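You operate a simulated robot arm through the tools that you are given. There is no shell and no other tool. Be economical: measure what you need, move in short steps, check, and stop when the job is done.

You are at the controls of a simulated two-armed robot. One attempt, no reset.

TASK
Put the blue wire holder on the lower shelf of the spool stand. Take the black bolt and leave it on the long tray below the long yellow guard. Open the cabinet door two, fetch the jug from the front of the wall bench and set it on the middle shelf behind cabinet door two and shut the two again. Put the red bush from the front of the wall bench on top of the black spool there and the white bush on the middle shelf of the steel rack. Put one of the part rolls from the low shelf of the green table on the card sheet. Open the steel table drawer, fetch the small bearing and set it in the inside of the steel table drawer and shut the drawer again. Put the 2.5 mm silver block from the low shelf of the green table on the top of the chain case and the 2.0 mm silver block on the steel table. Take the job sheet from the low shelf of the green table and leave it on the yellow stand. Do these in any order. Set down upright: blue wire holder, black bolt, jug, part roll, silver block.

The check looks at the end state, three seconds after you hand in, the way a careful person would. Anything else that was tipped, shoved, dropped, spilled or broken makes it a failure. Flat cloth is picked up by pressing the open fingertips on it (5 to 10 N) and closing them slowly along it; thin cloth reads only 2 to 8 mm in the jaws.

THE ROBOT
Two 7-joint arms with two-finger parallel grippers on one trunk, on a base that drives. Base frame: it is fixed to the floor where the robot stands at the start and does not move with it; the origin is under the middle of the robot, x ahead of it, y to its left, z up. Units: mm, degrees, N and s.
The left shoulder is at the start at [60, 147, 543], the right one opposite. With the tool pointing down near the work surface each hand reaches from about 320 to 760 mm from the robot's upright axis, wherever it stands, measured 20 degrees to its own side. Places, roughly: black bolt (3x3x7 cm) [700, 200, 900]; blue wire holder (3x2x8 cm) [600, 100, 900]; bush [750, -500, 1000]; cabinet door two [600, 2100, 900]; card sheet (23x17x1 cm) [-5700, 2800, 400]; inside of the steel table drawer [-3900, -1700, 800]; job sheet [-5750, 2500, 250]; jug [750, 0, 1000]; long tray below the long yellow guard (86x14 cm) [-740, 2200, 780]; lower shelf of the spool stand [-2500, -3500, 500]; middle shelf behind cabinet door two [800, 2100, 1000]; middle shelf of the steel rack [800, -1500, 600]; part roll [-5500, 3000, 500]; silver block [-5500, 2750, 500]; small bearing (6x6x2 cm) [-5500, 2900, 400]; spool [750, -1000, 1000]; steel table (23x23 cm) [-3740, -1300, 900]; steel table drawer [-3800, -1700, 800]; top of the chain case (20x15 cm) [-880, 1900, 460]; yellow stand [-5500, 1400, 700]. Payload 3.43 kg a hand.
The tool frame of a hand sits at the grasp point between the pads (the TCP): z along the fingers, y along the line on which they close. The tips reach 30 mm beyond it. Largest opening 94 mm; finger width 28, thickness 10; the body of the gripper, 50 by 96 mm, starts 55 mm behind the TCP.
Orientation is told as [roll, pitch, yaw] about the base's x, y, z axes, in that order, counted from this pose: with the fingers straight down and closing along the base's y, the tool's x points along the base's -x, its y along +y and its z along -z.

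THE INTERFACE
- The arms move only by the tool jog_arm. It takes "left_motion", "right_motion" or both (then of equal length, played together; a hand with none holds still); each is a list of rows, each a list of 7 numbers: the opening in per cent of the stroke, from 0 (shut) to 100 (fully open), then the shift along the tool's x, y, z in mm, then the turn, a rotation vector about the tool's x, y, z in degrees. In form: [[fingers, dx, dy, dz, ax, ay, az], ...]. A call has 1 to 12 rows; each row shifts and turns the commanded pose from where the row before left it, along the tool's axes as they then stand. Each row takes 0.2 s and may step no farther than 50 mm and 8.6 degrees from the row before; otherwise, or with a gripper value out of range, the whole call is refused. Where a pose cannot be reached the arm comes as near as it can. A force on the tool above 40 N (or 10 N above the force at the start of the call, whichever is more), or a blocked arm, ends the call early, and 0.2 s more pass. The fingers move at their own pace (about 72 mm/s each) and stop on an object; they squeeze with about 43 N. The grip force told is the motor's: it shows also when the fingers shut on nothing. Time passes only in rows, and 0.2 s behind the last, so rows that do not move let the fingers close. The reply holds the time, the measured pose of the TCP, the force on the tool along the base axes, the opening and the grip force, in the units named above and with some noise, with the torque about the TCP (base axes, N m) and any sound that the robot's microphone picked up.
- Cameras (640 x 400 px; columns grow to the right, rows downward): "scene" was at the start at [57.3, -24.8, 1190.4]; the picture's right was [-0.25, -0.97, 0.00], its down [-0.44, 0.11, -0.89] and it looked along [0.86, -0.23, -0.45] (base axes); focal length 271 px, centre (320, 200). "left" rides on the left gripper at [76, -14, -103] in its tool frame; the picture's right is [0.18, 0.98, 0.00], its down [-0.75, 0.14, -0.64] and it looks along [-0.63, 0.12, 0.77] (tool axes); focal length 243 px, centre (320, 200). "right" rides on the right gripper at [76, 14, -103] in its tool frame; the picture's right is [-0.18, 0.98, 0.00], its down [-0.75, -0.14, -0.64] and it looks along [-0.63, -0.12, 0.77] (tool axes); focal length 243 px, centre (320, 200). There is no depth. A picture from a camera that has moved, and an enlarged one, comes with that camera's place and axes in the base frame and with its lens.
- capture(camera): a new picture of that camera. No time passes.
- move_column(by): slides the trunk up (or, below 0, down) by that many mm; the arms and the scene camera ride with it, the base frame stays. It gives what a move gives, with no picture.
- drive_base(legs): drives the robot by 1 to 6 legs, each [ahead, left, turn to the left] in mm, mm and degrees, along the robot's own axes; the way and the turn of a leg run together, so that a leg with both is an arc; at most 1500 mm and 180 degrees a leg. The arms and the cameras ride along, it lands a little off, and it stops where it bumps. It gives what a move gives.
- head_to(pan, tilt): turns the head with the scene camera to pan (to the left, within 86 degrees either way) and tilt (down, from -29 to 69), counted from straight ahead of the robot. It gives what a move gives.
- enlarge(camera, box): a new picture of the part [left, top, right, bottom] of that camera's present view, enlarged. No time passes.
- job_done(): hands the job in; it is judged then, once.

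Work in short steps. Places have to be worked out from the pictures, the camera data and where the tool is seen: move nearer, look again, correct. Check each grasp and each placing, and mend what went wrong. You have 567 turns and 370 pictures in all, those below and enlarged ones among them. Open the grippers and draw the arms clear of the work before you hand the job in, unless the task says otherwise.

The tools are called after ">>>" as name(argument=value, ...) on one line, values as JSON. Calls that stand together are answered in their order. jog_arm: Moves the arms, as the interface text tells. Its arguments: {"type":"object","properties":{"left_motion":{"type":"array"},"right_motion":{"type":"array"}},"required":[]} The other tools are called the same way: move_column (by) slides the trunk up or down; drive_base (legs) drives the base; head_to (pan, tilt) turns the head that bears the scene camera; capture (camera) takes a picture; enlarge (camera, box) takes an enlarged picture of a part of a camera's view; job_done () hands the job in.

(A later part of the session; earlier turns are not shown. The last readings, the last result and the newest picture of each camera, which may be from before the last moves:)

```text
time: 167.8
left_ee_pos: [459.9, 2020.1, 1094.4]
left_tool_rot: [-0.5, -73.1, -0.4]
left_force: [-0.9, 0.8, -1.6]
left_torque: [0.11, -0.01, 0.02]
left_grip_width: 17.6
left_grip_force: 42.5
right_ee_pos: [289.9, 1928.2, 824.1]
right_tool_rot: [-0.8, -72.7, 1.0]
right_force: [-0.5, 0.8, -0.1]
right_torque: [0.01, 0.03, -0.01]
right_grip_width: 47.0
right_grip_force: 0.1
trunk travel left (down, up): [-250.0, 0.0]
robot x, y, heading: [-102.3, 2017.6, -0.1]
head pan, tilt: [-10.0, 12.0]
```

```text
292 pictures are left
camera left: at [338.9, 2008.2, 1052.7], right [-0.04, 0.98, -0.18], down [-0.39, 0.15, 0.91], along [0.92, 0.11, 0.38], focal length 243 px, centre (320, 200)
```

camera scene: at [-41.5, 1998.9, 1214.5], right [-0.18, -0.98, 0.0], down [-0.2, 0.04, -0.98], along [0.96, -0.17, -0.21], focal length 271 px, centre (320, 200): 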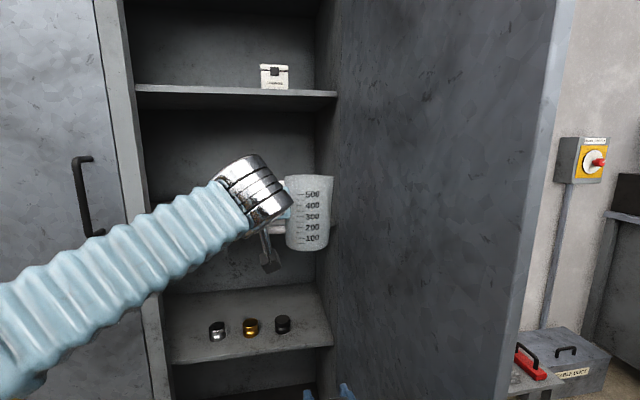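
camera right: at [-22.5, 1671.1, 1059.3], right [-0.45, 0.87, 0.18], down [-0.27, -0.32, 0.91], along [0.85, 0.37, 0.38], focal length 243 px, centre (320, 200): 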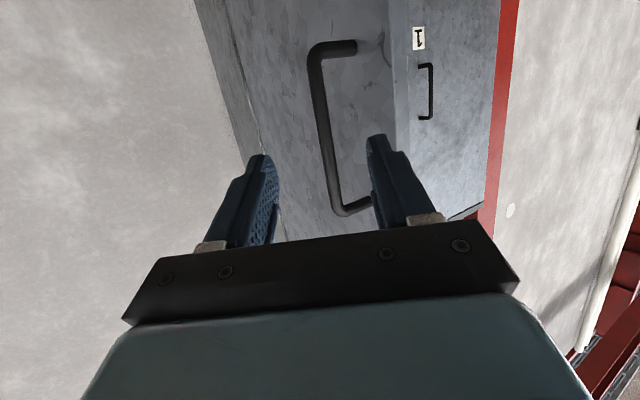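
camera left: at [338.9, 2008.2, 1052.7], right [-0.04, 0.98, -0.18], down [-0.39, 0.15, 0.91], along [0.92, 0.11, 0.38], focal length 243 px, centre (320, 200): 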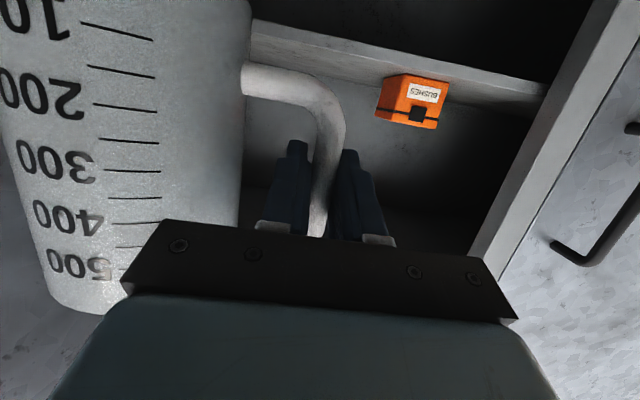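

The right elbow blocks against the door. I shift the base left 150 mm while bringing the left hand back right by 150.

>>> drive_base(legs=[[0, 150, 0]])

>>> jog_arm(left_motion=[[0, 0, -37, 0, 0, 0, 0], [0, 0, -37, 0, 0, 0, 0], [0, 0, -37, 0, 0, 0, 0], [0, 0, -37, 0, 0, 0, 0]])

>>> drive_base(legs=[[110, 0, 0]])

```text
time: 168.6
left_ee_pos: [459.4, 2028.7, 1095.3]
left_tool_rot: [-0.3, -73.1, -0.6]
left_force: [0.1, -0.6, -1.2]
left_torque: [0.1, 0.03, -0.04]
left_grip_width: 17.2
left_grip_force: 43.0
right_ee_pos: [290.2, 1937.5, 824.2]
right_tool_rot: [-0.8, -72.7, 1.1]
right_force: [-0.9, -0.3, 0.5]
right_torque: [0.03, 0.03, -0.02]
right_grip_width: 47.2
right_grip_force: 0.1
trunk travel left (down, up): [-250.0, 0.0]
robot x, y, heading: [-98.9, 2027.8, -0.1]
head pan, tilt: [-10.0, 12.0]
stopped in leg 1: the robot was blocked; the commanded pose is now the measured one
```

```text
time: 169.6
left_ee_pos: [455.4, 1884.4, 1096.6]
left_tool_rot: [-1.0, -73.1, 0.2]
left_force: [-13.1, 26.4, -9.0]
left_torque: [-0.41, -0.9, -2.29]
left_grip_width: 17.4
left_grip_force: 43.1
right_ee_pos: [289.7, 1939.3, 823.1]
right_tool_rot: [-1.4, -72.8, 1.6]
right_force: [0.9, 0.3, -0.4]
right_torque: [-0.03, 0.0, 0.04]
right_grip_width: 46.8
right_grip_force: 0.1
trunk travel left (down, up): [-250.0, 0.0]
robot x, y, heading: [-103.1, 2025.8, 0.1]
head pan, tilt: [-10.0, 12.0]
```

```text
time: 170.3
left_ee_pos: [461.9, 1888.4, 1098.6]
left_tool_rot: [-1.2, -73.2, 0.9]
left_force: [-10.7, 14.9, -3.4]
left_torque: [-0.37, -0.64, -1.64]
left_grip_width: 17.2
left_grip_force: 42.7
right_ee_pos: [294.3, 1939.0, 822.3]
right_tool_rot: [-1.3, -72.9, 1.6]
right_force: [-0.6, -0.9, -0.4]
right_torque: [-0.02, -0.04, 0.01]
right_grip_width: 47.1
right_grip_force: 0.1
trunk travel left (down, up): [-250.0, 0.0]
robot x, y, heading: [-98.4, 2028.3, -0.1]
head pan, tilt: [-10.0, 12.0]
stopped in leg 1: the force on the tool passed its limit at 46 N (the readings are from after the stop); the commanded pose is now the measured one
```

I pushed the jug against the door; move the hand back left immediately, then look for what's blocking the base.

>>> jog_arm(left_motion=[[0, 0, 35, 0, 0, 0, 0], [0, 0, 35, 0, 0, 0, 0], [0, 0, 35, 0, 0, 0, 0], [0, 0, 30, 0, 0, 0, 0]])

>>> head_to(pan=75, tilt=40)

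>>> capture(camera="scene")

>>> head_to(pan=-60, tilt=40)

>>> capture(camera="scene")

>>> capture(camera="left")

```text
time: 171.3
left_ee_pos: [463.0, 2019.4, 1096.0]
left_tool_rot: [-0.7, -73.2, 0.1]
left_force: [0.4, 0.2, -1.2]
left_torque: [0.11, -0.05, -0.02]
left_grip_width: 17.3
left_grip_force: 43.2
right_ee_pos: [295.3, 1938.4, 824.1]
right_tool_rot: [-0.8, -72.8, 1.1]
right_force: [0.6, -0.2, 0.2]
right_torque: [0.03, 0.01, 0.02]
right_grip_width: 47.3
right_grip_force: 0.1
trunk travel left (down, up): [-250.0, 0.0]
robot x, y, heading: [-94.9, 2027.7, -0.2]
head pan, tilt: [-10.0, 12.0]
```

```text
time: 172.9
left_ee_pos: [462.7, 2019.7, 1096.1]
left_tool_rot: [-0.8, -73.0, 0.2]
left_force: [-0.4, -0.4, -1.3]
left_torque: [0.06, -0.01, 0.01]
left_grip_width: 17.4
left_grip_force: 42.8
right_ee_pos: [294.9, 1937.6, 823.9]
right_tool_rot: [-1.0, -72.7, 1.2]
right_force: [0.4, -0.4, 0.3]
right_torque: [-0.01, 0.0, 0.01]
right_grip_width: 46.9
right_grip_force: 0.0
trunk travel left (down, up): [-250.0, 0.0]
robot x, y, heading: [-97.0, 2028.0, 0.0]
head pan, tilt: [75.0, 40.0]
```

```text
291 pictures are left
camera scene: at [-105.8, 2107.1, 1170.1], right [0.97, -0.26, 0.0], down [-0.17, -0.62, -0.77], along [0.2, 0.74, -0.64], focal length 271 px, centre (320, 200)
```

scene: 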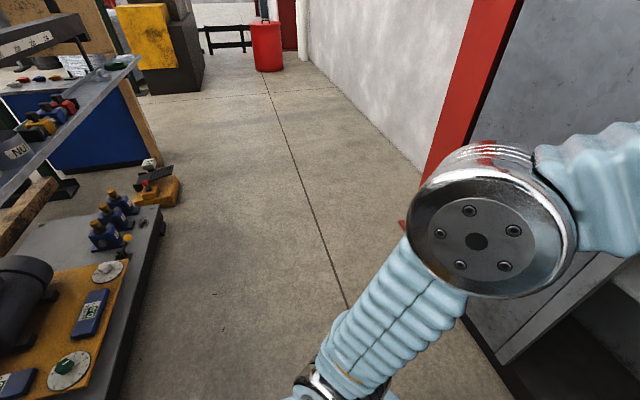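

```text
time: 175.1
left_ee_pos: [463.9, 2020.0, 1097.3]
left_tool_rot: [-0.8, -73.1, 0.2]
left_force: [0.2, -0.8, -0.4]
left_torque: [0.08, -0.02, 0.01]
left_grip_width: 17.4
left_grip_force: 43.3
right_ee_pos: [295.0, 1937.2, 822.8]
right_tool_rot: [-0.9, -72.6, 1.0]
right_force: [-0.3, 0.8, 0.9]
right_torque: [0.02, -0.01, 0.01]
right_grip_width: 47.1
right_grip_force: 0.0
trunk travel left (down, up): [-250.0, 0.0]
robot x, y, heading: [-97.1, 2028.0, -0.1]
head pan, tilt: [-60.0, 40.0]
```

```text
290 pictures are left
camera scene: at [-85.7, 1951.3, 1170.1], right [-0.87, -0.5, 0.0], down [-0.32, 0.56, -0.77], along [0.38, -0.66, -0.64], focal length 271 px, centre (320, 200)
```

scene: 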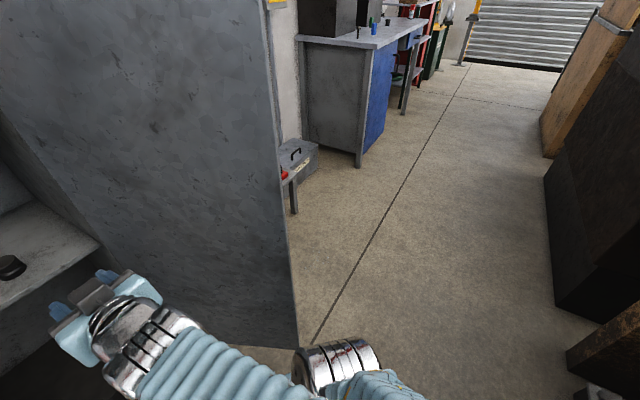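

```text
289 pictures are left
camera left: at [342.3, 2006.5, 1054.0], right [-0.05, 0.98, -0.18], down [-0.39, 0.15, 0.91], along [0.92, 0.11, 0.38], focal length 243 px, centre (320, 200)
```

left: 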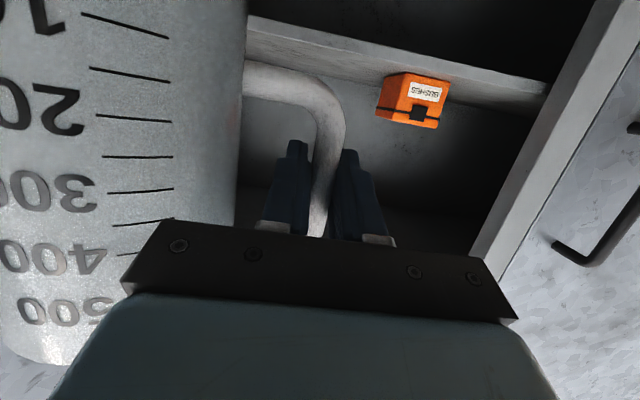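

The jug is fine (yawed a little on the bar). Probably the base corner touches the door edge. Back off 60, then go left 160.

>>> drive_base(legs=[[-60, 0, 0], [0, 160, 0]])

```text
time: 177.1
left_ee_pos: [404.9, 2180.0, 1095.9]
left_tool_rot: [-0.7, -73.1, 0.2]
left_force: [0.0, -0.1, -2.5]
left_torque: [0.09, -0.03, 0.03]
left_grip_width: 17.3
left_grip_force: 42.7
right_ee_pos: [235.7, 2098.2, 824.3]
right_tool_rot: [-0.8, -72.7, 1.1]
right_force: [0.3, 0.2, 0.7]
right_torque: [0.01, 0.0, 0.03]
right_grip_width: 47.0
right_grip_force: 0.0
trunk travel left (down, up): [-250.0, 0.0]
robot x, y, heading: [-156.7, 2187.7, 0.1]
head pan, tilt: [-60.0, 40.0]
```

Good. Now bring the left hand right 155 mm (to y≈2025) and check the view.

>>> jog_arm(left_motion=[[0, 0, -39, 0, 0, 0, 0], [0, 0, -39, 0, 0, 0, 0], [0, 0, -39, 0, 0, 0, 0], [0, 0, -38, 0, 0, 0, 0]])

>>> head_to(pan=-20, tilt=15)

>>> capture(camera="scene")

```text
time: 178.1
left_ee_pos: [403.8, 2024.0, 1095.8]
left_tool_rot: [-0.6, -73.0, 0.1]
left_force: [0.8, 1.0, -1.1]
left_torque: [0.08, 0.0, -0.05]
left_grip_width: 17.2
left_grip_force: 43.0
right_ee_pos: [236.1, 2097.5, 824.8]
right_tool_rot: [-0.9, -72.7, 1.3]
right_force: [-0.1, 0.0, -0.3]
right_torque: [-0.01, -0.03, 0.0]
right_grip_width: 47.1
right_grip_force: 0.2
trunk travel left (down, up): [-250.0, 0.0]
robot x, y, heading: [-155.8, 2186.5, 0.1]
head pan, tilt: [-60.0, 40.0]
```

```text
time: 179.1
left_ee_pos: [403.5, 2025.2, 1095.9]
left_tool_rot: [-0.7, -73.2, 0.2]
left_force: [-0.1, 0.1, -1.6]
left_torque: [0.12, -0.02, -0.03]
left_grip_width: 17.1
left_grip_force: 43.0
right_ee_pos: [236.6, 2098.3, 823.9]
right_tool_rot: [-0.9, -72.8, 1.2]
right_force: [0.0, 0.1, 0.4]
right_torque: [0.0, 0.01, -0.01]
right_grip_width: 47.0
right_grip_force: 0.1
trunk travel left (down, up): [-250.0, 0.0]
robot x, y, heading: [-153.6, 2185.5, -0.0]
head pan, tilt: [-20.0, 15.0]
```

```text
288 pictures are left
camera scene: at [-99.9, 2152.5, 1209.6], right [-0.34, -0.94, 0.0], down [-0.24, 0.09, -0.97], along [0.91, -0.33, -0.26], focal length 271 px, centre (320, 200)
```

scene: 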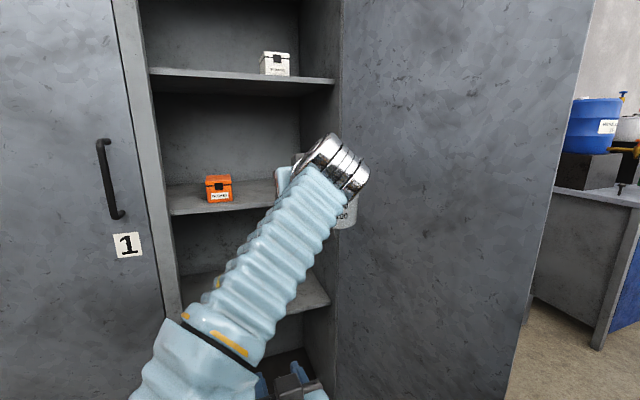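

Drive forward 130 mm (stop if blocked).

>>> drive_base(legs=[[130, 0, 0]])

>>> capture(camera="left")

```text
time: 180.4
left_ee_pos: [533.4, 2023.2, 1097.4]
left_tool_rot: [-0.7, -73.2, 0.2]
left_force: [-0.4, 0.0, -0.5]
left_torque: [0.08, -0.01, 0.01]
left_grip_width: 17.1
left_grip_force: 42.7
right_ee_pos: [366.6, 2097.3, 824.8]
right_tool_rot: [-0.9, -72.8, 1.2]
right_force: [0.2, 0.3, 0.2]
right_torque: [-0.01, 0.01, 0.03]
right_grip_width: 46.7
right_grip_force: 0.1
trunk travel left (down, up): [-250.0, 0.0]
robot x, y, heading: [-26.9, 2185.7, -0.2]
head pan, tilt: [-20.0, 15.0]
```

```text
287 pictures are left
camera left: at [412.5, 2011.0, 1054.3], right [-0.05, 0.98, -0.18], down [-0.39, 0.15, 0.91], along [0.92, 0.11, 0.38], focal length 243 px, centre (320, 200)
```

left: 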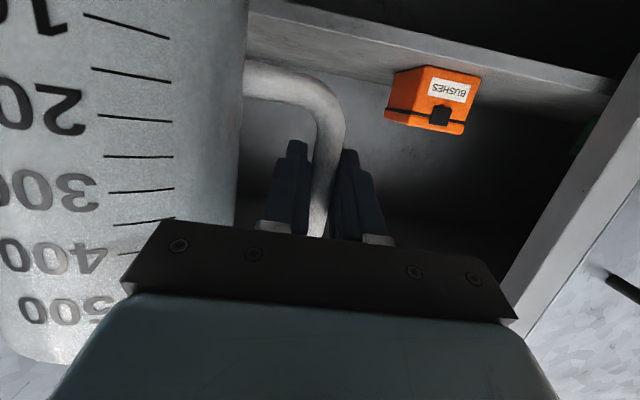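

Shelf top ≈1010, jug bottom ≈1026. Raise 6 mm and extend 165 mm in.

>>> jog_arm(left_motion=[[0, -6, 0, -1.8, 0, 0, 0], [0, -12, 0, 39.4, 0, 0, 0], [0, -12, 0, 39.4, 0, 0, 0], [0, -12, 0, 39.4, 0, 0, 0], [0, -12, 0, 39.4, 0, 0, 0]])

>>> capture(camera="left")

>>> capture(camera="scene")

```text
time: 181.6
left_ee_pos: [644.5, 2066.9, 1045.8]
left_tool_rot: [-1.5, -73.5, 0.6]
left_force: [-29.4, -5.1, 7.5]
left_torque: [-0.71, 1.18, -2.33]
left_grip_width: 18.7
left_grip_force: 43.2
left hand out of reach, approached as far as the arm can: row 2, 3, 4, 5
right_ee_pos: [362.9, 2098.2, 824.4]
right_tool_rot: [-0.7, -73.0, 1.1]
right_force: [0.3, 0.3, 1.1]
right_torque: [0.03, -0.01, 0.01]
right_grip_width: 46.9
right_grip_force: 0.0
trunk travel left (down, up): [-250.0, 0.0]
robot x, y, heading: [-27.4, 2187.1, -0.3]
head pan, tilt: [-20.0, 15.0]
```

```text
286 pictures are left
camera left: at [523.7, 2054.3, 1001.4], right [-0.04, 0.98, -0.18], down [-0.4, 0.15, 0.9], along [0.92, 0.11, 0.39], focal length 243 px, centre (320, 200)
```

left: 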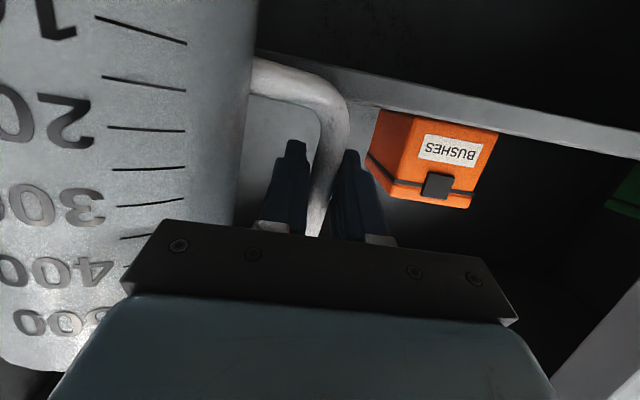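

```text
285 pictures are left
camera scene: at [26.2, 2151.7, 1210.1], right [-0.34, -0.94, 0.0], down [-0.24, 0.09, -0.97], along [0.91, -0.33, -0.26], focal length 271 px, centre (320, 200)
```

scene: 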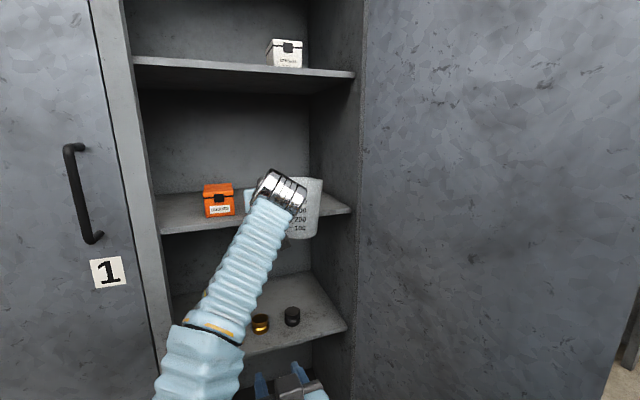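

The arm ran out of reach, sagged, and the jug touched the shelf front. Pull back 100 mm at once.

>>> jog_arm(left_motion=[[0, 11.7, 0, -38.2, 0, 0, 0], [0, 11.7, 0, -38.2, 0, 0, 0], [0, 11.7, 0, -38.2, 0, 0, 0]])

>>> jog_arm(left_motion=[[0, -38, -13, -11.7, 0, 0, 0], [0, -14, -13, -4.5, 0, 0, 0]])

>>> capture(camera="left")

>>> capture(camera="scene")

```text
time: 182.4
left_ee_pos: [571.8, 2042.0, 1083.3]
left_tool_rot: [-0.6, -72.9, 0.8]
left_force: [0.5, 0.5, -1.7]
left_torque: [0.1, -0.06, 0.01]
left_grip_width: 17.2
left_grip_force: 43.0
left hand out of reach, approached as far as the arm can: row 1, 2, 3
right_ee_pos: [365.8, 2094.1, 821.8]
right_tool_rot: [-0.4, -72.5, 0.3]
right_force: [-0.1, 0.8, -0.8]
right_torque: [0.03, 0.03, 0.01]
right_grip_width: 46.8
right_grip_force: 0.2
trunk travel left (down, up): [-250.0, 0.0]
robot x, y, heading: [-26.0, 2187.0, -0.0]
head pan, tilt: [-20.0, 15.0]
```

```text
time: 183.0
left_ee_pos: [555.7, 2032.3, 1092.0]
left_tool_rot: [-0.6, -73.1, 0.2]
left_force: [0.4, -0.1, -1.3]
left_torque: [0.1, -0.03, -0.04]
left_grip_width: 17.3
left_grip_force: 43.2
left hand out of reach, approached as far as the arm can: row 1, 2
right_ee_pos: [366.6, 2098.0, 823.9]
right_tool_rot: [-0.9, -72.9, 1.4]
right_force: [0.0, -0.5, 0.1]
right_torque: [-0.01, 0.0, 0.01]
right_grip_width: 46.9
right_grip_force: 0.2
trunk travel left (down, up): [-250.0, 0.0]
robot x, y, heading: [-26.3, 2188.1, -0.2]
head pan, tilt: [-20.0, 15.0]
```

```text
284 pictures are left
camera left: at [434.5, 2019.6, 1049.0], right [-0.04, 0.98, -0.18], down [-0.39, 0.15, 0.91], along [0.92, 0.11, 0.38], focal length 243 px, centre (320, 200)
```

left: 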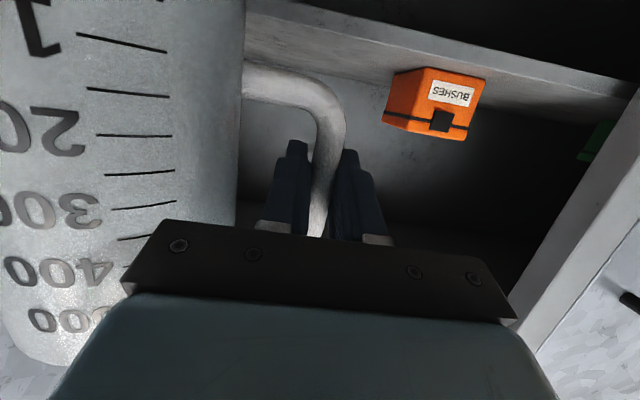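

```text
283 pictures are left
camera scene: at [30.6, 2152.5, 1209.7], right [-0.34, -0.94, 0.0], down [-0.24, 0.09, -0.97], along [0.91, -0.33, -0.26], focal length 271 px, centre (320, 200)
```

scene: 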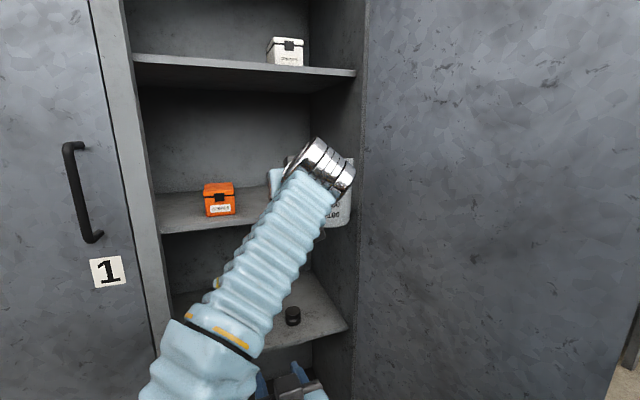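

Jug still held, just yawed ~20° on the bar. I retract a bit and raise, then use the base to go in.

>>> jog_arm(left_motion=[[0, 2, -4, -41, 0, 0, 0], [0, -2, -4, -20, 0, 0, 0], [0, 0, 0, 0, 0, 0, 0]])

```text
time: 183.8
left_ee_pos: [496.7, 2026.6, 1109.4]
left_tool_rot: [-0.6, -73.1, 0.3]
left_force: [-0.1, -0.1, -1.2]
left_torque: [0.1, -0.04, 0.01]
left_grip_width: 17.4
left_grip_force: 43.3
right_ee_pos: [367.0, 2097.8, 822.8]
right_tool_rot: [-0.9, -72.9, 1.2]
right_force: [-0.6, 0.1, 0.5]
right_torque: [0.01, -0.02, 0.0]
right_grip_width: 46.9
right_grip_force: 0.0
trunk travel left (down, up): [-250.0, 0.0]
robot x, y, heading: [-26.5, 2185.1, -0.4]
head pan, tilt: [-20.0, 15.0]
```

Pull the right hand back some, then drive forward 150.

>>> jog_arm(right_motion=[[46, 10, 0, -30, 0, 0, 0], [46, 10, 0, -30, 0, 0, 0]])

>>> drive_base(legs=[[130, 0, 0]])

>>> capture(camera="left")

>>> capture(camera="scene")

```text
time: 184.4
left_ee_pos: [498.4, 2025.5, 1109.3]
left_tool_rot: [-0.7, -73.1, 0.2]
left_force: [-0.4, -0.5, -2.4]
left_torque: [0.08, -0.02, -0.02]
left_grip_width: 17.2
left_grip_force: 43.3
right_ee_pos: [312.7, 2110.3, 843.4]
right_tool_rot: [-1.0, -72.6, 1.1]
right_force: [-0.8, -0.5, -0.8]
right_torque: [0.03, -0.01, 0.06]
right_grip_width: 43.1
right_grip_force: 0.1
right hand out of reach, approached as far as the arm can: row 1, 2
trunk travel left (down, up): [-250.0, 0.0]
robot x, y, heading: [-25.3, 2186.8, -0.1]
head pan, tilt: [-20.0, 15.0]
```

```text
time: 185.7
left_ee_pos: [628.5, 2025.6, 1108.4]
left_tool_rot: [-0.6, -73.1, 0.2]
left_force: [-0.7, -0.2, -0.5]
left_torque: [0.1, -0.04, -0.02]
left_grip_width: 17.1
left_grip_force: 43.1
right_ee_pos: [445.0, 2110.9, 845.0]
right_tool_rot: [-1.0, -72.7, 1.2]
right_force: [-0.4, 0.4, 0.2]
right_torque: [-0.01, -0.02, 0.01]
right_grip_width: 43.5
right_grip_force: 0.3
trunk travel left (down, up): [-250.0, 0.0]
robot x, y, heading: [105.2, 2179.1, -0.2]
head pan, tilt: [-20.0, 15.0]
```

```text
282 pictures are left
camera left: at [507.0, 2012.3, 1066.5], right [-0.05, 0.98, -0.18], down [-0.39, 0.15, 0.91], along [0.92, 0.11, 0.38], focal length 243 px, centre (320, 200)
```

left: 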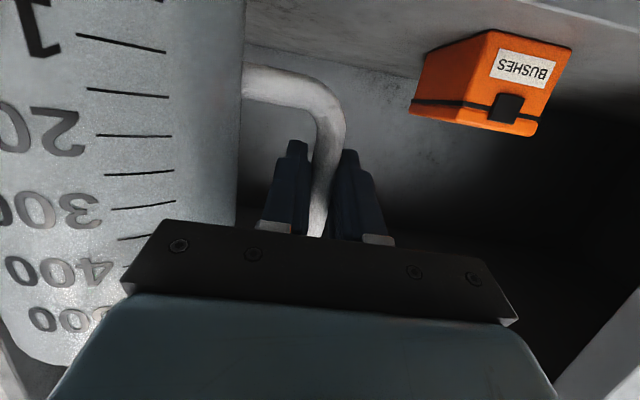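

```text
281 pictures are left
camera scene: at [160.7, 2152.1, 1209.7], right [-0.34, -0.94, 0.0], down [-0.24, 0.09, -0.97], along [0.91, -0.33, -0.26], focal length 271 px, centre (320, 200)
```

scene: 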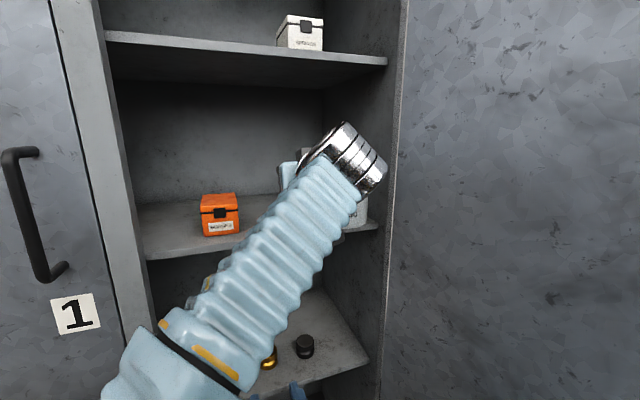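

Clear. Drive in 85 more.

>>> drive_base(legs=[[85, 0, 0]])

>>> capture(camera="left")

>>> capture(camera="scene")

```text
time: 186.8
left_ee_pos: [712.8, 2025.0, 1108.7]
left_tool_rot: [-0.7, -73.2, 0.2]
left_force: [0.5, 0.0, -1.3]
left_torque: [0.09, -0.02, 0.03]
left_grip_width: 17.2
left_grip_force: 43.3
right_ee_pos: [528.6, 2110.5, 843.7]
right_tool_rot: [-0.8, -72.8, 1.2]
right_force: [0.2, 0.1, -0.2]
right_torque: [0.01, -0.02, -0.01]
right_grip_width: 43.4
right_grip_force: 0.0
trunk travel left (down, up): [-250.0, 0.0]
robot x, y, heading: [191.1, 2185.4, -0.3]
head pan, tilt: [-20.0, 15.0]
```

```text
280 pictures are left
camera left: at [590.9, 2012.0, 1066.5], right [-0.05, 0.98, -0.18], down [-0.39, 0.15, 0.91], along [0.92, 0.11, 0.38], focal length 243 px, centre (320, 200)
```

left: 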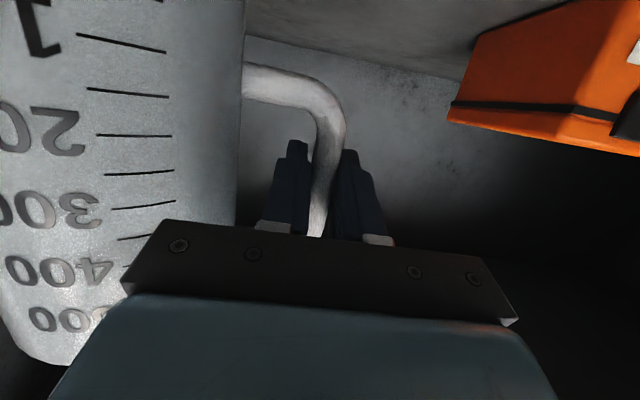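

```text
279 pictures are left
camera scene: at [244.6, 2152.0, 1209.7], right [-0.34, -0.94, 0.0], down [-0.24, 0.09, -0.97], along [0.91, -0.33, -0.26], focal length 271 px, centre (320, 200)
```

scene: 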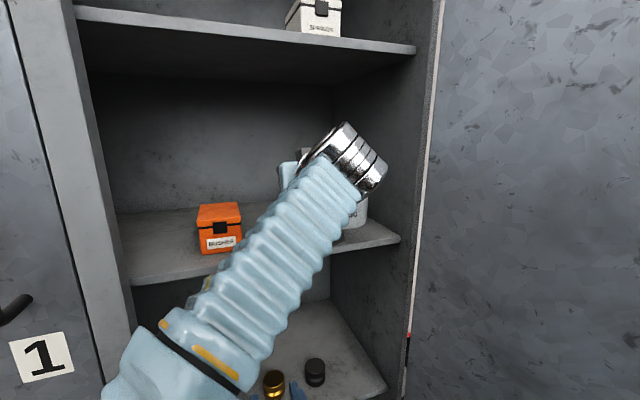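

Jug is over the shelf. Lower in small steps until contact.

>>> jog_arm(left_motion=[[0, 9.6, 0, 2.9, 0, 0, 0], [0, 7.6, 0, 2.3, 0, 0, 0], [0, 2.9, 0, 0.9, 0, 0, 0], [0, 2.9, 0, 0.9, 0, 0, 0], [0, 0, 0, 0, 0, 0, 0]])

>>> enlarge(camera="scene", box=[200, 140, 420, 280])

```text
time: 188.0
left_ee_pos: [712.6, 2024.9, 1084.4]
left_tool_rot: [-0.7, -73.0, 0.3]
left_force: [0.5, -0.5, -1.1]
left_torque: [0.08, -0.04, 0.0]
left_grip_width: 17.4
left_grip_force: 42.7
right_ee_pos: [529.2, 2110.8, 844.7]
right_tool_rot: [-0.9, -72.6, 1.2]
right_force: [-1.0, -0.1, 0.5]
right_torque: [0.0, 0.02, -0.01]
right_grip_width: 43.3
right_grip_force: 0.1
trunk travel left (down, up): [-250.0, 0.0]
robot x, y, heading: [187.5, 2184.8, -0.3]
head pan, tilt: [-20.0, 15.0]
```

```text
2.86 times, centred on (310, 210) of scene
camera zoom: at [244.8, 2152.0, 1209.6], right [-0.34, -0.94, 0.0], down [-0.24, 0.09, -0.97], along [0.91, -0.33, -0.26], focal length 775 px, centre (349, 171)
```

zoom: 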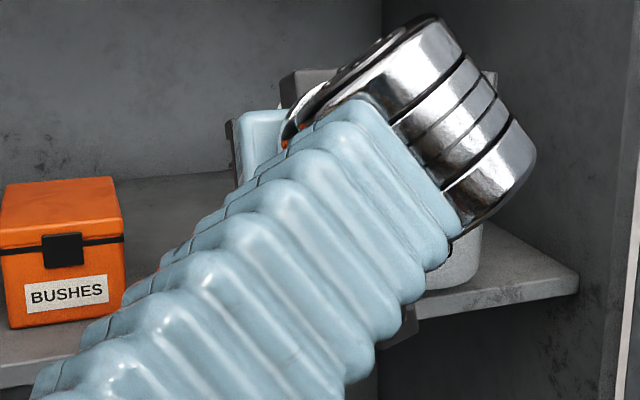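

Front edge of the jug is ~20 mm inside. Continue lowering slowly.

>>> jog_arm(left_motion=[[0, 1.9, 0, 0.6, 0, 0, 0], [0, 1.9, 0, 0.6, 0, 0, 0], [0, 1.9, 0, 0.6, 0, 0, 0], [0, 0, 0, 0, 0, 0, 0]])

```text
time: 189.0
left_ee_pos: [712.3, 2024.8, 1078.1]
left_tool_rot: [-0.8, -73.1, 0.2]
left_force: [-0.9, 0.1, -1.5]
left_torque: [0.13, -0.04, -0.02]
left_grip_width: 17.3
left_grip_force: 43.1
right_ee_pos: [528.3, 2110.2, 843.4]
right_tool_rot: [-0.9, -72.7, 1.2]
right_force: [-0.3, -0.2, 0.5]
right_torque: [0.0, -0.01, -0.02]
right_grip_width: 43.4
right_grip_force: 0.0
trunk travel left (down, up): [-250.0, 0.0]
robot x, y, heading: [188.1, 2185.2, -0.0]
head pan, tilt: [-20.0, 15.0]
```

>>> jog_arm(left_motion=[[0, 1.9, 0, 0.6, 0, 0, 0], [0, 1.9, 0, 0.6, 0, 0, 0], [0, 1.9, 0, 0.6, 0, 0, 0], [0, 0, 0, 0, 0, 0, 0]])

>>> capture(camera="left")

```text
time: 190.0
left_ee_pos: [712.0, 2026.3, 1075.2]
left_tool_rot: [-1.2, -73.2, 0.8]
left_force: [1.8, 2.9, 10.2]
left_torque: [-0.54, -0.33, 0.15]
left_grip_width: 17.2
left_grip_force: 43.1
right_ee_pos: [527.5, 2110.6, 844.2]
right_tool_rot: [-1.0, -72.7, 1.3]
right_force: [0.6, -0.4, -0.4]
right_torque: [0.02, 0.02, 0.0]
right_grip_width: 43.1
right_grip_force: 0.0
trunk travel left (down, up): [-250.0, 0.0]
robot x, y, heading: [189.0, 2186.2, 0.0]
head pan, tilt: [-20.0, 15.0]
```

```text
277 pictures are left
camera left: at [590.7, 2013.2, 1031.7], right [-0.05, 0.98, -0.18], down [-0.4, 0.15, 0.91], along [0.92, 0.11, 0.38], focal length 243 px, centre (320, 200)
```

left: 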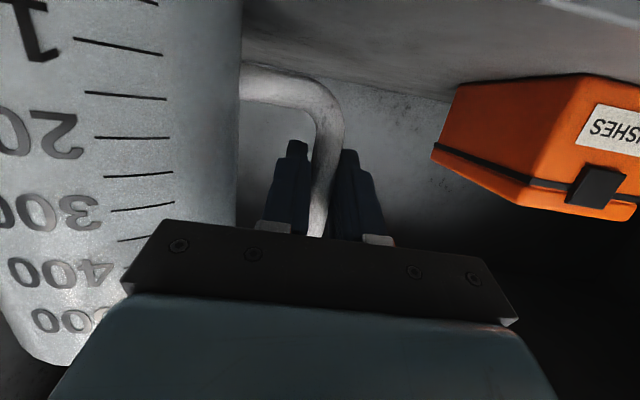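

Contact (10 N). Open slightly to 30 mm and withdraw straight back.

>>> jog_arm(left_motion=[[0, -0.8, 0, -0.3, 0, 0, 0], [32, 0, 0, 0, 0, 0, 0], [32, 0, 0, 0, 0, 0, 0], [32, 0, 0, 0, 0, 0, 0]])

>>> capture(camera="left")

```text
time: 191.0
left_ee_pos: [712.5, 2024.8, 1073.8]
left_tool_rot: [-0.7, -73.0, 0.2]
left_force: [0.3, 0.6, -0.3]
left_torque: [0.04, -0.01, 0.02]
left_grip_width: 30.4
left_grip_force: 0.0
right_ee_pos: [528.0, 2110.2, 844.4]
right_tool_rot: [-1.0, -72.7, 1.2]
right_force: [0.4, 0.0, 0.2]
right_torque: [0.0, 0.0, -0.03]
right_grip_width: 43.1
right_grip_force: 0.2
trunk travel left (down, up): [-250.0, 0.0]
robot x, y, heading: [188.9, 2188.4, 0.1]
head pan, tilt: [-20.0, 15.0]
```

```text
276 pictures are left
camera left: at [591.1, 2012.0, 1031.2], right [-0.05, 0.98, -0.18], down [-0.39, 0.15, 0.91], along [0.92, 0.11, 0.38], focal length 243 px, centre (320, 200)
```

left: 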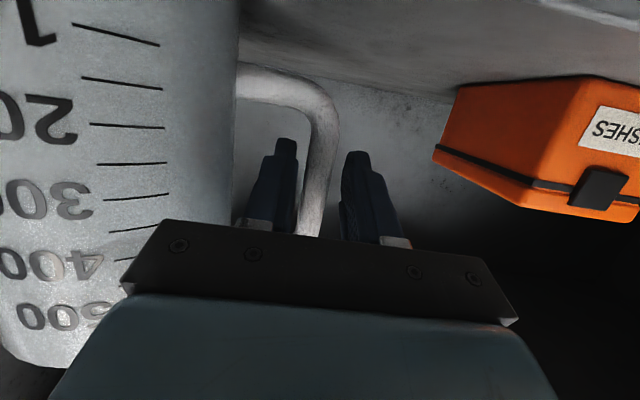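

Jug stands. Centre by −3 mm and back the base straight out 250 mm.

>>> jog_arm(left_motion=[[32, 0, -3, 0, 0, 0, 0], [32, 0, 0, 0, 0, 0, 0]])

>>> drive_base(legs=[[-90, 0, 0]])

>>> capture(camera="left")

```text
time: 191.6
left_ee_pos: [711.9, 2022.8, 1072.3]
left_tool_rot: [-0.6, -73.1, 0.2]
left_force: [-0.4, 0.4, 0.4]
left_torque: [-0.03, 0.02, -0.01]
left_grip_width: 30.2
left_grip_force: 0.0
right_ee_pos: [529.3, 2109.9, 844.2]
right_tool_rot: [-1.1, -72.6, 1.2]
right_force: [-0.3, 0.0, 0.0]
right_torque: [-0.01, 0.01, -0.01]
right_grip_width: 43.1
right_grip_force: 0.1
trunk travel left (down, up): [-250.0, 0.0]
robot x, y, heading: [186.3, 2183.4, -0.3]
head pan, tilt: [-20.0, 15.0]
```

```text
time: 192.7
left_ee_pos: [621.1, 2021.3, 1073.3]
left_tool_rot: [-0.7, -73.1, 0.2]
left_force: [0.6, -0.1, 0.0]
left_torque: [0.0, -0.01, -0.01]
left_grip_width: 30.1
left_grip_force: 0.0
right_ee_pos: [438.5, 2109.7, 845.4]
right_tool_rot: [-0.8, -72.5, 1.3]
right_force: [-0.4, 0.2, -0.3]
right_torque: [0.04, 0.01, -0.01]
right_grip_width: 43.0
right_grip_force: 0.1
trunk travel left (down, up): [-250.0, 0.0]
robot x, y, heading: [100.9, 2186.8, 0.1]
head pan, tilt: [-20.0, 15.0]
```

```text
275 pictures are left
camera left: at [501.1, 2009.2, 1031.5], right [-0.05, 0.98, -0.18], down [-0.39, 0.15, 0.91], along [0.92, 0.11, 0.38], focal length 243 px, centre (320, 200)
```

left: 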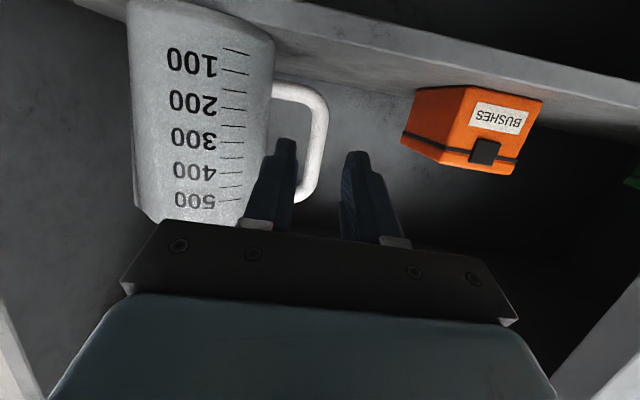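

Jug stands upright on the shelf. Back out further and take a scene look.

>>> drive_base(legs=[[-230, 0, 0]])

>>> jog_arm(left_motion=[[32, 11.7, 40, -30, 0, 0, 0], [32, 11.7, 40, -30, 0, 0, 0], [32, 11.7, 40, -30, 0, 0, 0], [32, 40, 0, 12, 0, 0, 0], [32, 40, 0, 12, 0, 0, 0], [32, 40, 0, 12, 0, 0, 0], [32, 40, 0, 12, 0, 0, 0], [32, 40, 0, 12, 0, 0, 0], [32, 40, 0, 12, 0, 0, 0]])

>>> capture(camera="scene")

```text
time: 194.4
left_ee_pos: [391.1, 2023.0, 1073.2]
left_tool_rot: [-0.8, -73.1, 0.3]
left_force: [-0.2, 0.1, -0.3]
left_torque: [0.0, -0.01, -0.02]
left_grip_width: 30.0
left_grip_force: 0.0
right_ee_pos: [206.2, 2110.1, 843.3]
right_tool_rot: [-0.9, -72.6, 1.3]
right_force: [0.2, 0.2, 0.1]
right_torque: [-0.01, -0.02, 0.0]
right_grip_width: 43.2
right_grip_force: 0.1
trunk travel left (down, up): [-250.0, 0.0]
robot x, y, heading: [-133.4, 2184.8, -0.0]
head pan, tilt: [-20.0, 15.0]
```

```text
refused: row 1 steps farther than a row can; nothing moved
```

```text
274 pictures are left
camera scene: at [-77.0, 2152.5, 1209.6], right [-0.34, -0.94, 0.0], down [-0.24, 0.09, -0.97], along [0.91, -0.33, -0.26], focal length 271 px, centre (320, 200)
```

scene: 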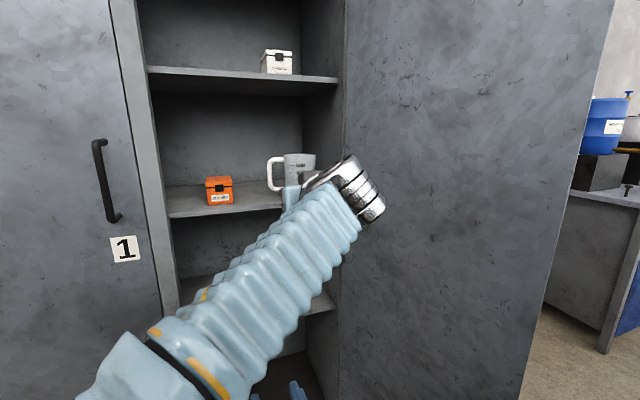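

Jug is upright on the middle shelf. Now close the door the reverse way: first retract the left arm and back the base off.

>>> drive_base(legs=[[-170, 60, 0]])

>>> jog_arm(left_motion=[[32, 4, 28.8, -30, 0, 0, 0], [32, 4, 28.8, -30, 0, 0, 0], [32, 4, 28.8, -30, 0, 0, 0], [32, 34, 28.8, 8, 0, 0, 0], [32, 34, 28.8, 8, 0, 0, 0], [32, 34, 28.8, 8, 0, 0, 0], [32, 34, 28.8, 8, 0, 0, 0], [32, 34, 28.8, 8, 0, 0, 0], [32, 34, 0, 10, 0, 0, 0], [32, 34, 0, 10, 0, 0, 0]])

>>> jog_arm(right_motion=[[43, -17.3, -37.9, -16.5, 0, 0, 0], [43, -17.3, -37.9, -16.5, 0, 0, 0], [43, -17.3, -37.9, -16.5, 0, 0, 0], [43, -17.3, -37.9, -16.5, 0, 0, 0], [43, -17.3, -37.9, -16.5, 0, 0, 0], [43, -17.3, -37.9, -16.5, 0, 0, 0], [43, -17.3, -37.9, -16.5, 0, 0, 0], [43, -17.3, -37.9, -16.5, 0, 0, 0], [43, -17.3, -37.9, -16.5, 0, 0, 0], [43, -17.3, -37.9, -16.5, 0, 0, 0], [43, -17.3, -37.9, -16.5, 0, 0, 0], [43, -17.3, -37.9, -16.5, 0, 0, 0]])

>>> capture(camera="scene")

```text
time: 195.9
left_ee_pos: [219.2, 2082.8, 1074.1]
left_tool_rot: [-0.6, -73.1, 0.1]
left_force: [-0.5, -0.8, 0.3]
left_torque: [-0.02, -0.03, 0.0]
left_grip_width: 30.0
left_grip_force: 0.1
right_ee_pos: [36.3, 2172.2, 844.7]
right_tool_rot: [-0.8, -72.7, 1.0]
right_force: [0.6, 0.2, 0.3]
right_torque: [-0.02, -0.01, -0.03]
right_grip_width: 43.3
right_grip_force: 0.1
trunk travel left (down, up): [-250.0, 0.0]
robot x, y, heading: [-306.8, 2244.4, -0.0]
head pan, tilt: [-20.0, 15.0]
```

```text
time: 198.1
left_ee_pos: [118.8, 2315.3, 841.3]
left_tool_rot: [-0.9, -73.1, 0.3]
left_force: [-1.0, 0.0, 0.4]
left_torque: [0.0, 0.01, -0.02]
left_grip_width: 29.8
left_grip_force: 0.2
right_ee_pos: [34.3, 2171.6, 844.8]
right_tool_rot: [-1.1, -72.6, 1.1]
right_force: [0.8, -0.2, -0.2]
right_torque: [-0.03, -0.05, -0.01]
right_grip_width: 43.5
right_grip_force: 0.1
trunk travel left (down, up): [-250.0, 0.0]
robot x, y, heading: [-302.5, 2243.7, -0.2]
head pan, tilt: [-20.0, 15.0]
```

```text
time: 200.7
left_ee_pos: [119.7, 2314.4, 842.2]
left_tool_rot: [-0.7, -73.0, 0.2]
left_force: [-0.7, 0.5, 0.2]
left_torque: [0.02, -0.03, -0.02]
left_grip_width: 30.0
left_grip_force: 0.0
right_ee_pos: [-89.4, 1716.9, 1103.8]
right_tool_rot: [-1.0, -72.6, 1.2]
right_force: [0.0, -0.1, -0.2]
right_torque: [0.0, 0.01, 0.03]
right_grip_width: 40.3
right_grip_force: 0.0
trunk travel left (down, up): [-250.0, 0.0]
robot x, y, heading: [-304.1, 2244.6, -0.1]
head pan, tilt: [-20.0, 15.0]
```

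```text
273 pictures are left
camera scene: at [-247.6, 2213.5, 1209.6], right [-0.34, -0.94, 0.0], down [-0.24, 0.09, -0.97], along [0.91, -0.33, -0.26], focal length 271 px, centre (320, 200)
```

scene: 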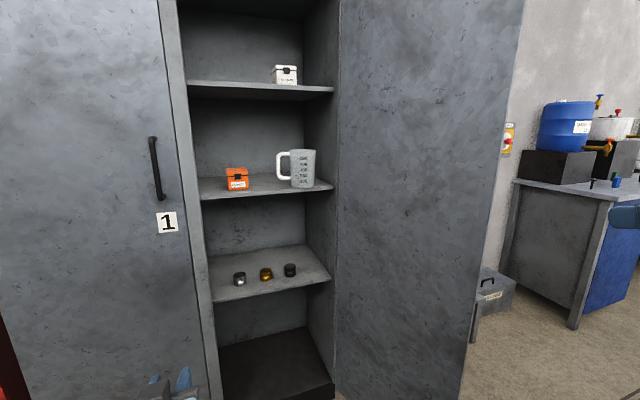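

Door now appears opened further (>100°). Check with the right hand camera where the handle is.

>>> capture(camera="right")

>>> head_to(pan=-45, tilt=15)

>>> capture(camera="scene")

```text
272 pictures are left
camera right: at [-209.9, 1731.7, 1062.1], right [0.05, 0.98, 0.17], down [-0.39, -0.14, 0.91], along [0.92, -0.11, 0.37], focal length 243 px, centre (320, 200)
```

right: 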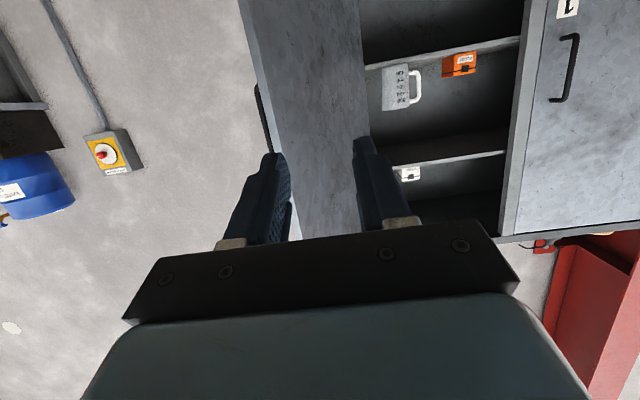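

```text
time: 201.6
left_ee_pos: [118.8, 2314.1, 841.8]
left_tool_rot: [-0.7, -73.1, 0.2]
left_force: [0.1, 0.0, 0.2]
left_torque: [-0.02, 0.02, 0.01]
left_grip_width: 30.3
left_grip_force: 0.0
right_ee_pos: [-88.0, 1718.5, 1104.0]
right_tool_rot: [-0.9, -72.6, 1.1]
right_force: [-0.4, -0.6, 0.0]
right_torque: [-0.01, 0.01, 0.05]
right_grip_width: 40.5
right_grip_force: 0.0
trunk travel left (down, up): [-250.0, 0.0]
robot x, y, heading: [-304.7, 2249.6, 0.1]
head pan, tilt: [-45.0, 15.0]
```

```text
271 pictures are left
camera scene: at [-269.3, 2179.3, 1209.7], right [-0.71, -0.71, 0.0], down [-0.18, 0.18, -0.97], along [0.68, -0.68, -0.26], focal length 271 px, centre (320, 200)
```

scene: 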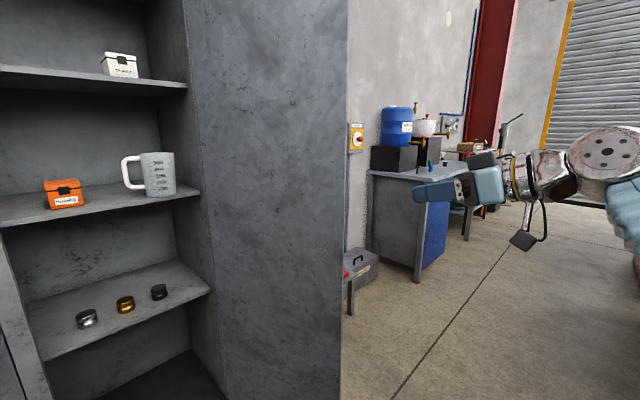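

The door is at ~116° (free edge ≈(197,1623)). I'll straddle its free edge below the handle with the right hand and swing it closed. Move base right 244 and position the hand.

>>> drive_base(legs=[[0, -244, 0]])

>>> jog_arm(right_motion=[[90, 0, 0, 0, -7.96, 0, -2.43], [90, 0, 0, 0, -7.96, 0, -2.43], [90, 0, 0, 0, -7.96, 0, -2.43], [90, 15.4, 1.5, 43.2, 0, 0, 0], [90, 15.4, 1.5, 43.2, 0, 0, 0], [90, 15.4, 1.5, 43.2, 0, 0, 0], [90, 15.4, 1.5, 43.2, 0, 0, 0], [90, 15.4, 1.5, 43.2, 0, 0, 0]])

>>> capture(camera="right")

>>> capture(camera="scene")

```text
time: 203.4
left_ee_pos: [119.2, 2069.9, 842.8]
left_tool_rot: [-0.7, -73.1, 0.3]
left_force: [1.0, -0.2, 0.5]
left_torque: [0.01, 0.01, -0.01]
left_grip_width: 30.3
left_grip_force: 0.2
right_ee_pos: [-87.4, 1473.4, 1104.4]
right_tool_rot: [-1.0, -72.6, 1.3]
right_force: [0.1, 0.5, 0.6]
right_torque: [0.0, -0.03, -0.06]
right_grip_width: 40.4
right_grip_force: 0.0
trunk travel left (down, up): [-250.0, 0.0]
robot x, y, heading: [-302.9, 2008.5, -0.3]
head pan, tilt: [-45.0, 15.0]
```

```text
time: 205.2
left_ee_pos: [119.7, 2072.3, 841.1]
left_tool_rot: [-0.7, -73.1, 0.3]
left_force: [-0.3, -0.2, 0.3]
left_torque: [0.01, -0.01, 0.02]
left_grip_width: 29.9
left_grip_force: 0.0
right_ee_pos: [75.2, 1559.2, 965.6]
right_tool_rot: [-0.2, -72.6, 25.6]
right_force: [0.0, 0.0, -0.4]
right_torque: [0.0, 0.0, 0.03]
right_grip_width: 84.4
right_grip_force: 0.0
trunk travel left (down, up): [-250.0, 0.0]
robot x, y, heading: [-303.4, 2001.2, 0.0]
head pan, tilt: [-45.0, 15.0]
```

```text
270 pictures are left
camera right: at [-40.0, 1520.7, 923.8], right [-0.37, 0.91, 0.17], down [-0.29, -0.29, 0.91], along [0.88, 0.29, 0.37], focal length 243 px, centre (320, 200)
```

right: 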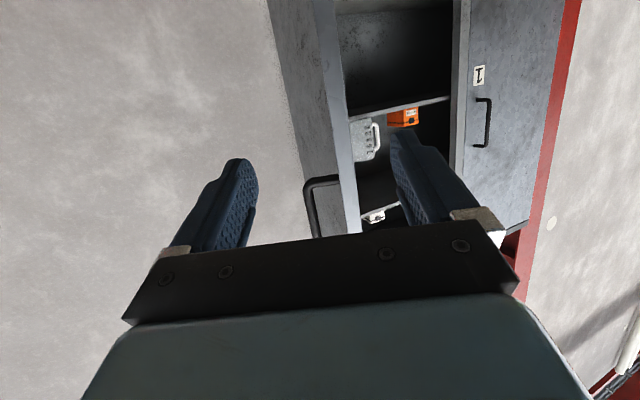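

```text
269 pictures are left
camera scene: at [-269.7, 1934.9, 1209.7], right [-0.71, -0.71, 0.0], down [-0.18, 0.18, -0.97], along [0.68, -0.68, -0.26], focal length 271 px, centre (320, 200)
```

scene: 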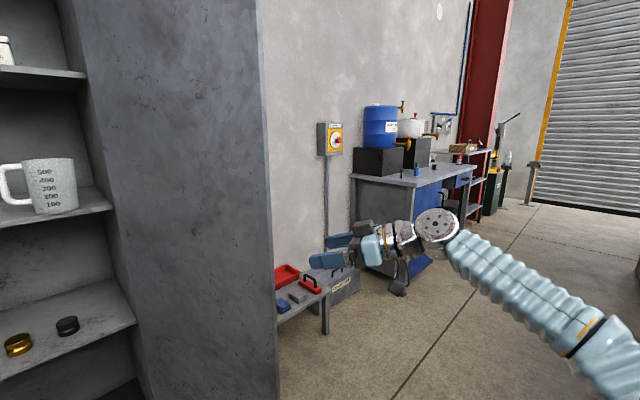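

Edge is ahead and slightly to the left of the gap's centre. Shift +18 and advance 90, then re-look.

>>> jog_arm(right_motion=[[100, 0, 18, 0, 0, 0, 0], [100, -13, 0, 43, 0, 0, 0], [100, -13, 0, 43, 0, 0, 0], [100, 0, 0, 0, 0, 0, 0]])

>>> capture(camera="right")

```text
time: 206.2
left_ee_pos: [119.9, 2070.5, 841.2]
left_tool_rot: [-0.7, -73.1, 0.2]
left_force: [-0.3, 0.8, -0.3]
left_torque: [-0.01, 0.0, -0.03]
left_grip_width: 30.2
left_grip_force: 0.1
right_ee_pos: [148.5, 1613.1, 965.4]
right_tool_rot: [-0.3, -72.5, 25.6]
right_force: [0.5, -0.3, 0.6]
right_torque: [-0.01, 0.03, -0.01]
right_grip_width: 94.1
right_grip_force: 0.2
trunk travel left (down, up): [-250.0, 0.0]
robot x, y, heading: [-304.6, 2002.6, 0.0]
head pan, tilt: [-45.0, 15.0]
```

```text
268 pictures are left
camera right: at [33.9, 1574.6, 923.5], right [-0.37, 0.91, 0.17], down [-0.29, -0.29, 0.91], along [0.88, 0.29, 0.37], focal length 243 px, centre (320, 200)
```

right: 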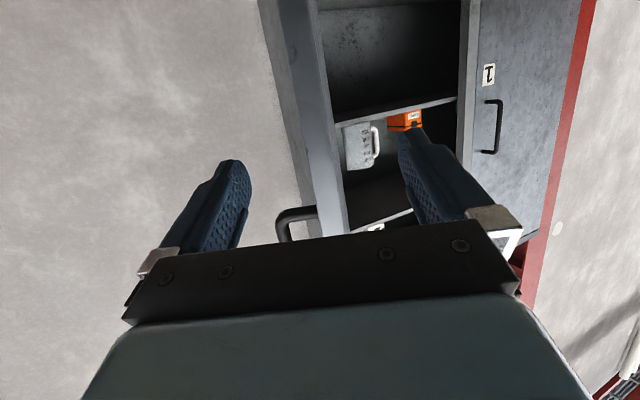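

Edge is centred between the fingers. Advance 55 mm and drop 20 to stay below the handle.

>>> jog_arm(right_motion=[[100, 10, 0, 22, 0, 0, 0], [100, -7, 0, 36, 0, 0, 0], [60, 0, 0, 0, 0, 0, 0], [60, 0, 0, 0, 0, 0, 0]])

>>> capture(camera="right")

```text
time: 207.2
left_ee_pos: [118.3, 2070.8, 842.4]
left_tool_rot: [-0.8, -73.2, 0.3]
left_force: [0.4, 0.4, -0.3]
left_torque: [0.0, 0.0, 0.05]
left_grip_width: 30.0
left_grip_force: 0.1
right_ee_pos: [198.2, 1635.7, 943.9]
right_tool_rot: [-0.3, -72.6, 25.7]
right_force: [0.1, 0.3, -0.1]
right_torque: [0.02, -0.03, 0.0]
right_grip_width: 56.5
right_grip_force: 0.0
trunk travel left (down, up): [-250.0, 0.0]
robot x, y, heading: [-304.5, 2006.9, 0.0]
head pan, tilt: [-45.0, 15.0]
```

```text
267 pictures are left
camera right: at [82.4, 1597.7, 903.3], right [-0.37, 0.91, 0.17], down [-0.29, -0.29, 0.91], along [0.88, 0.29, 0.37], focal length 243 px, centre (320, 200)
```

right: 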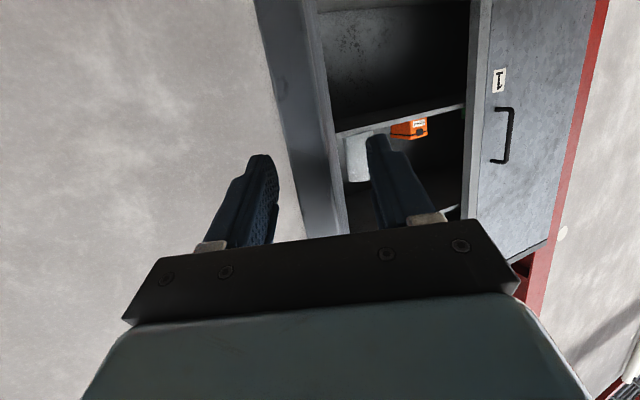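

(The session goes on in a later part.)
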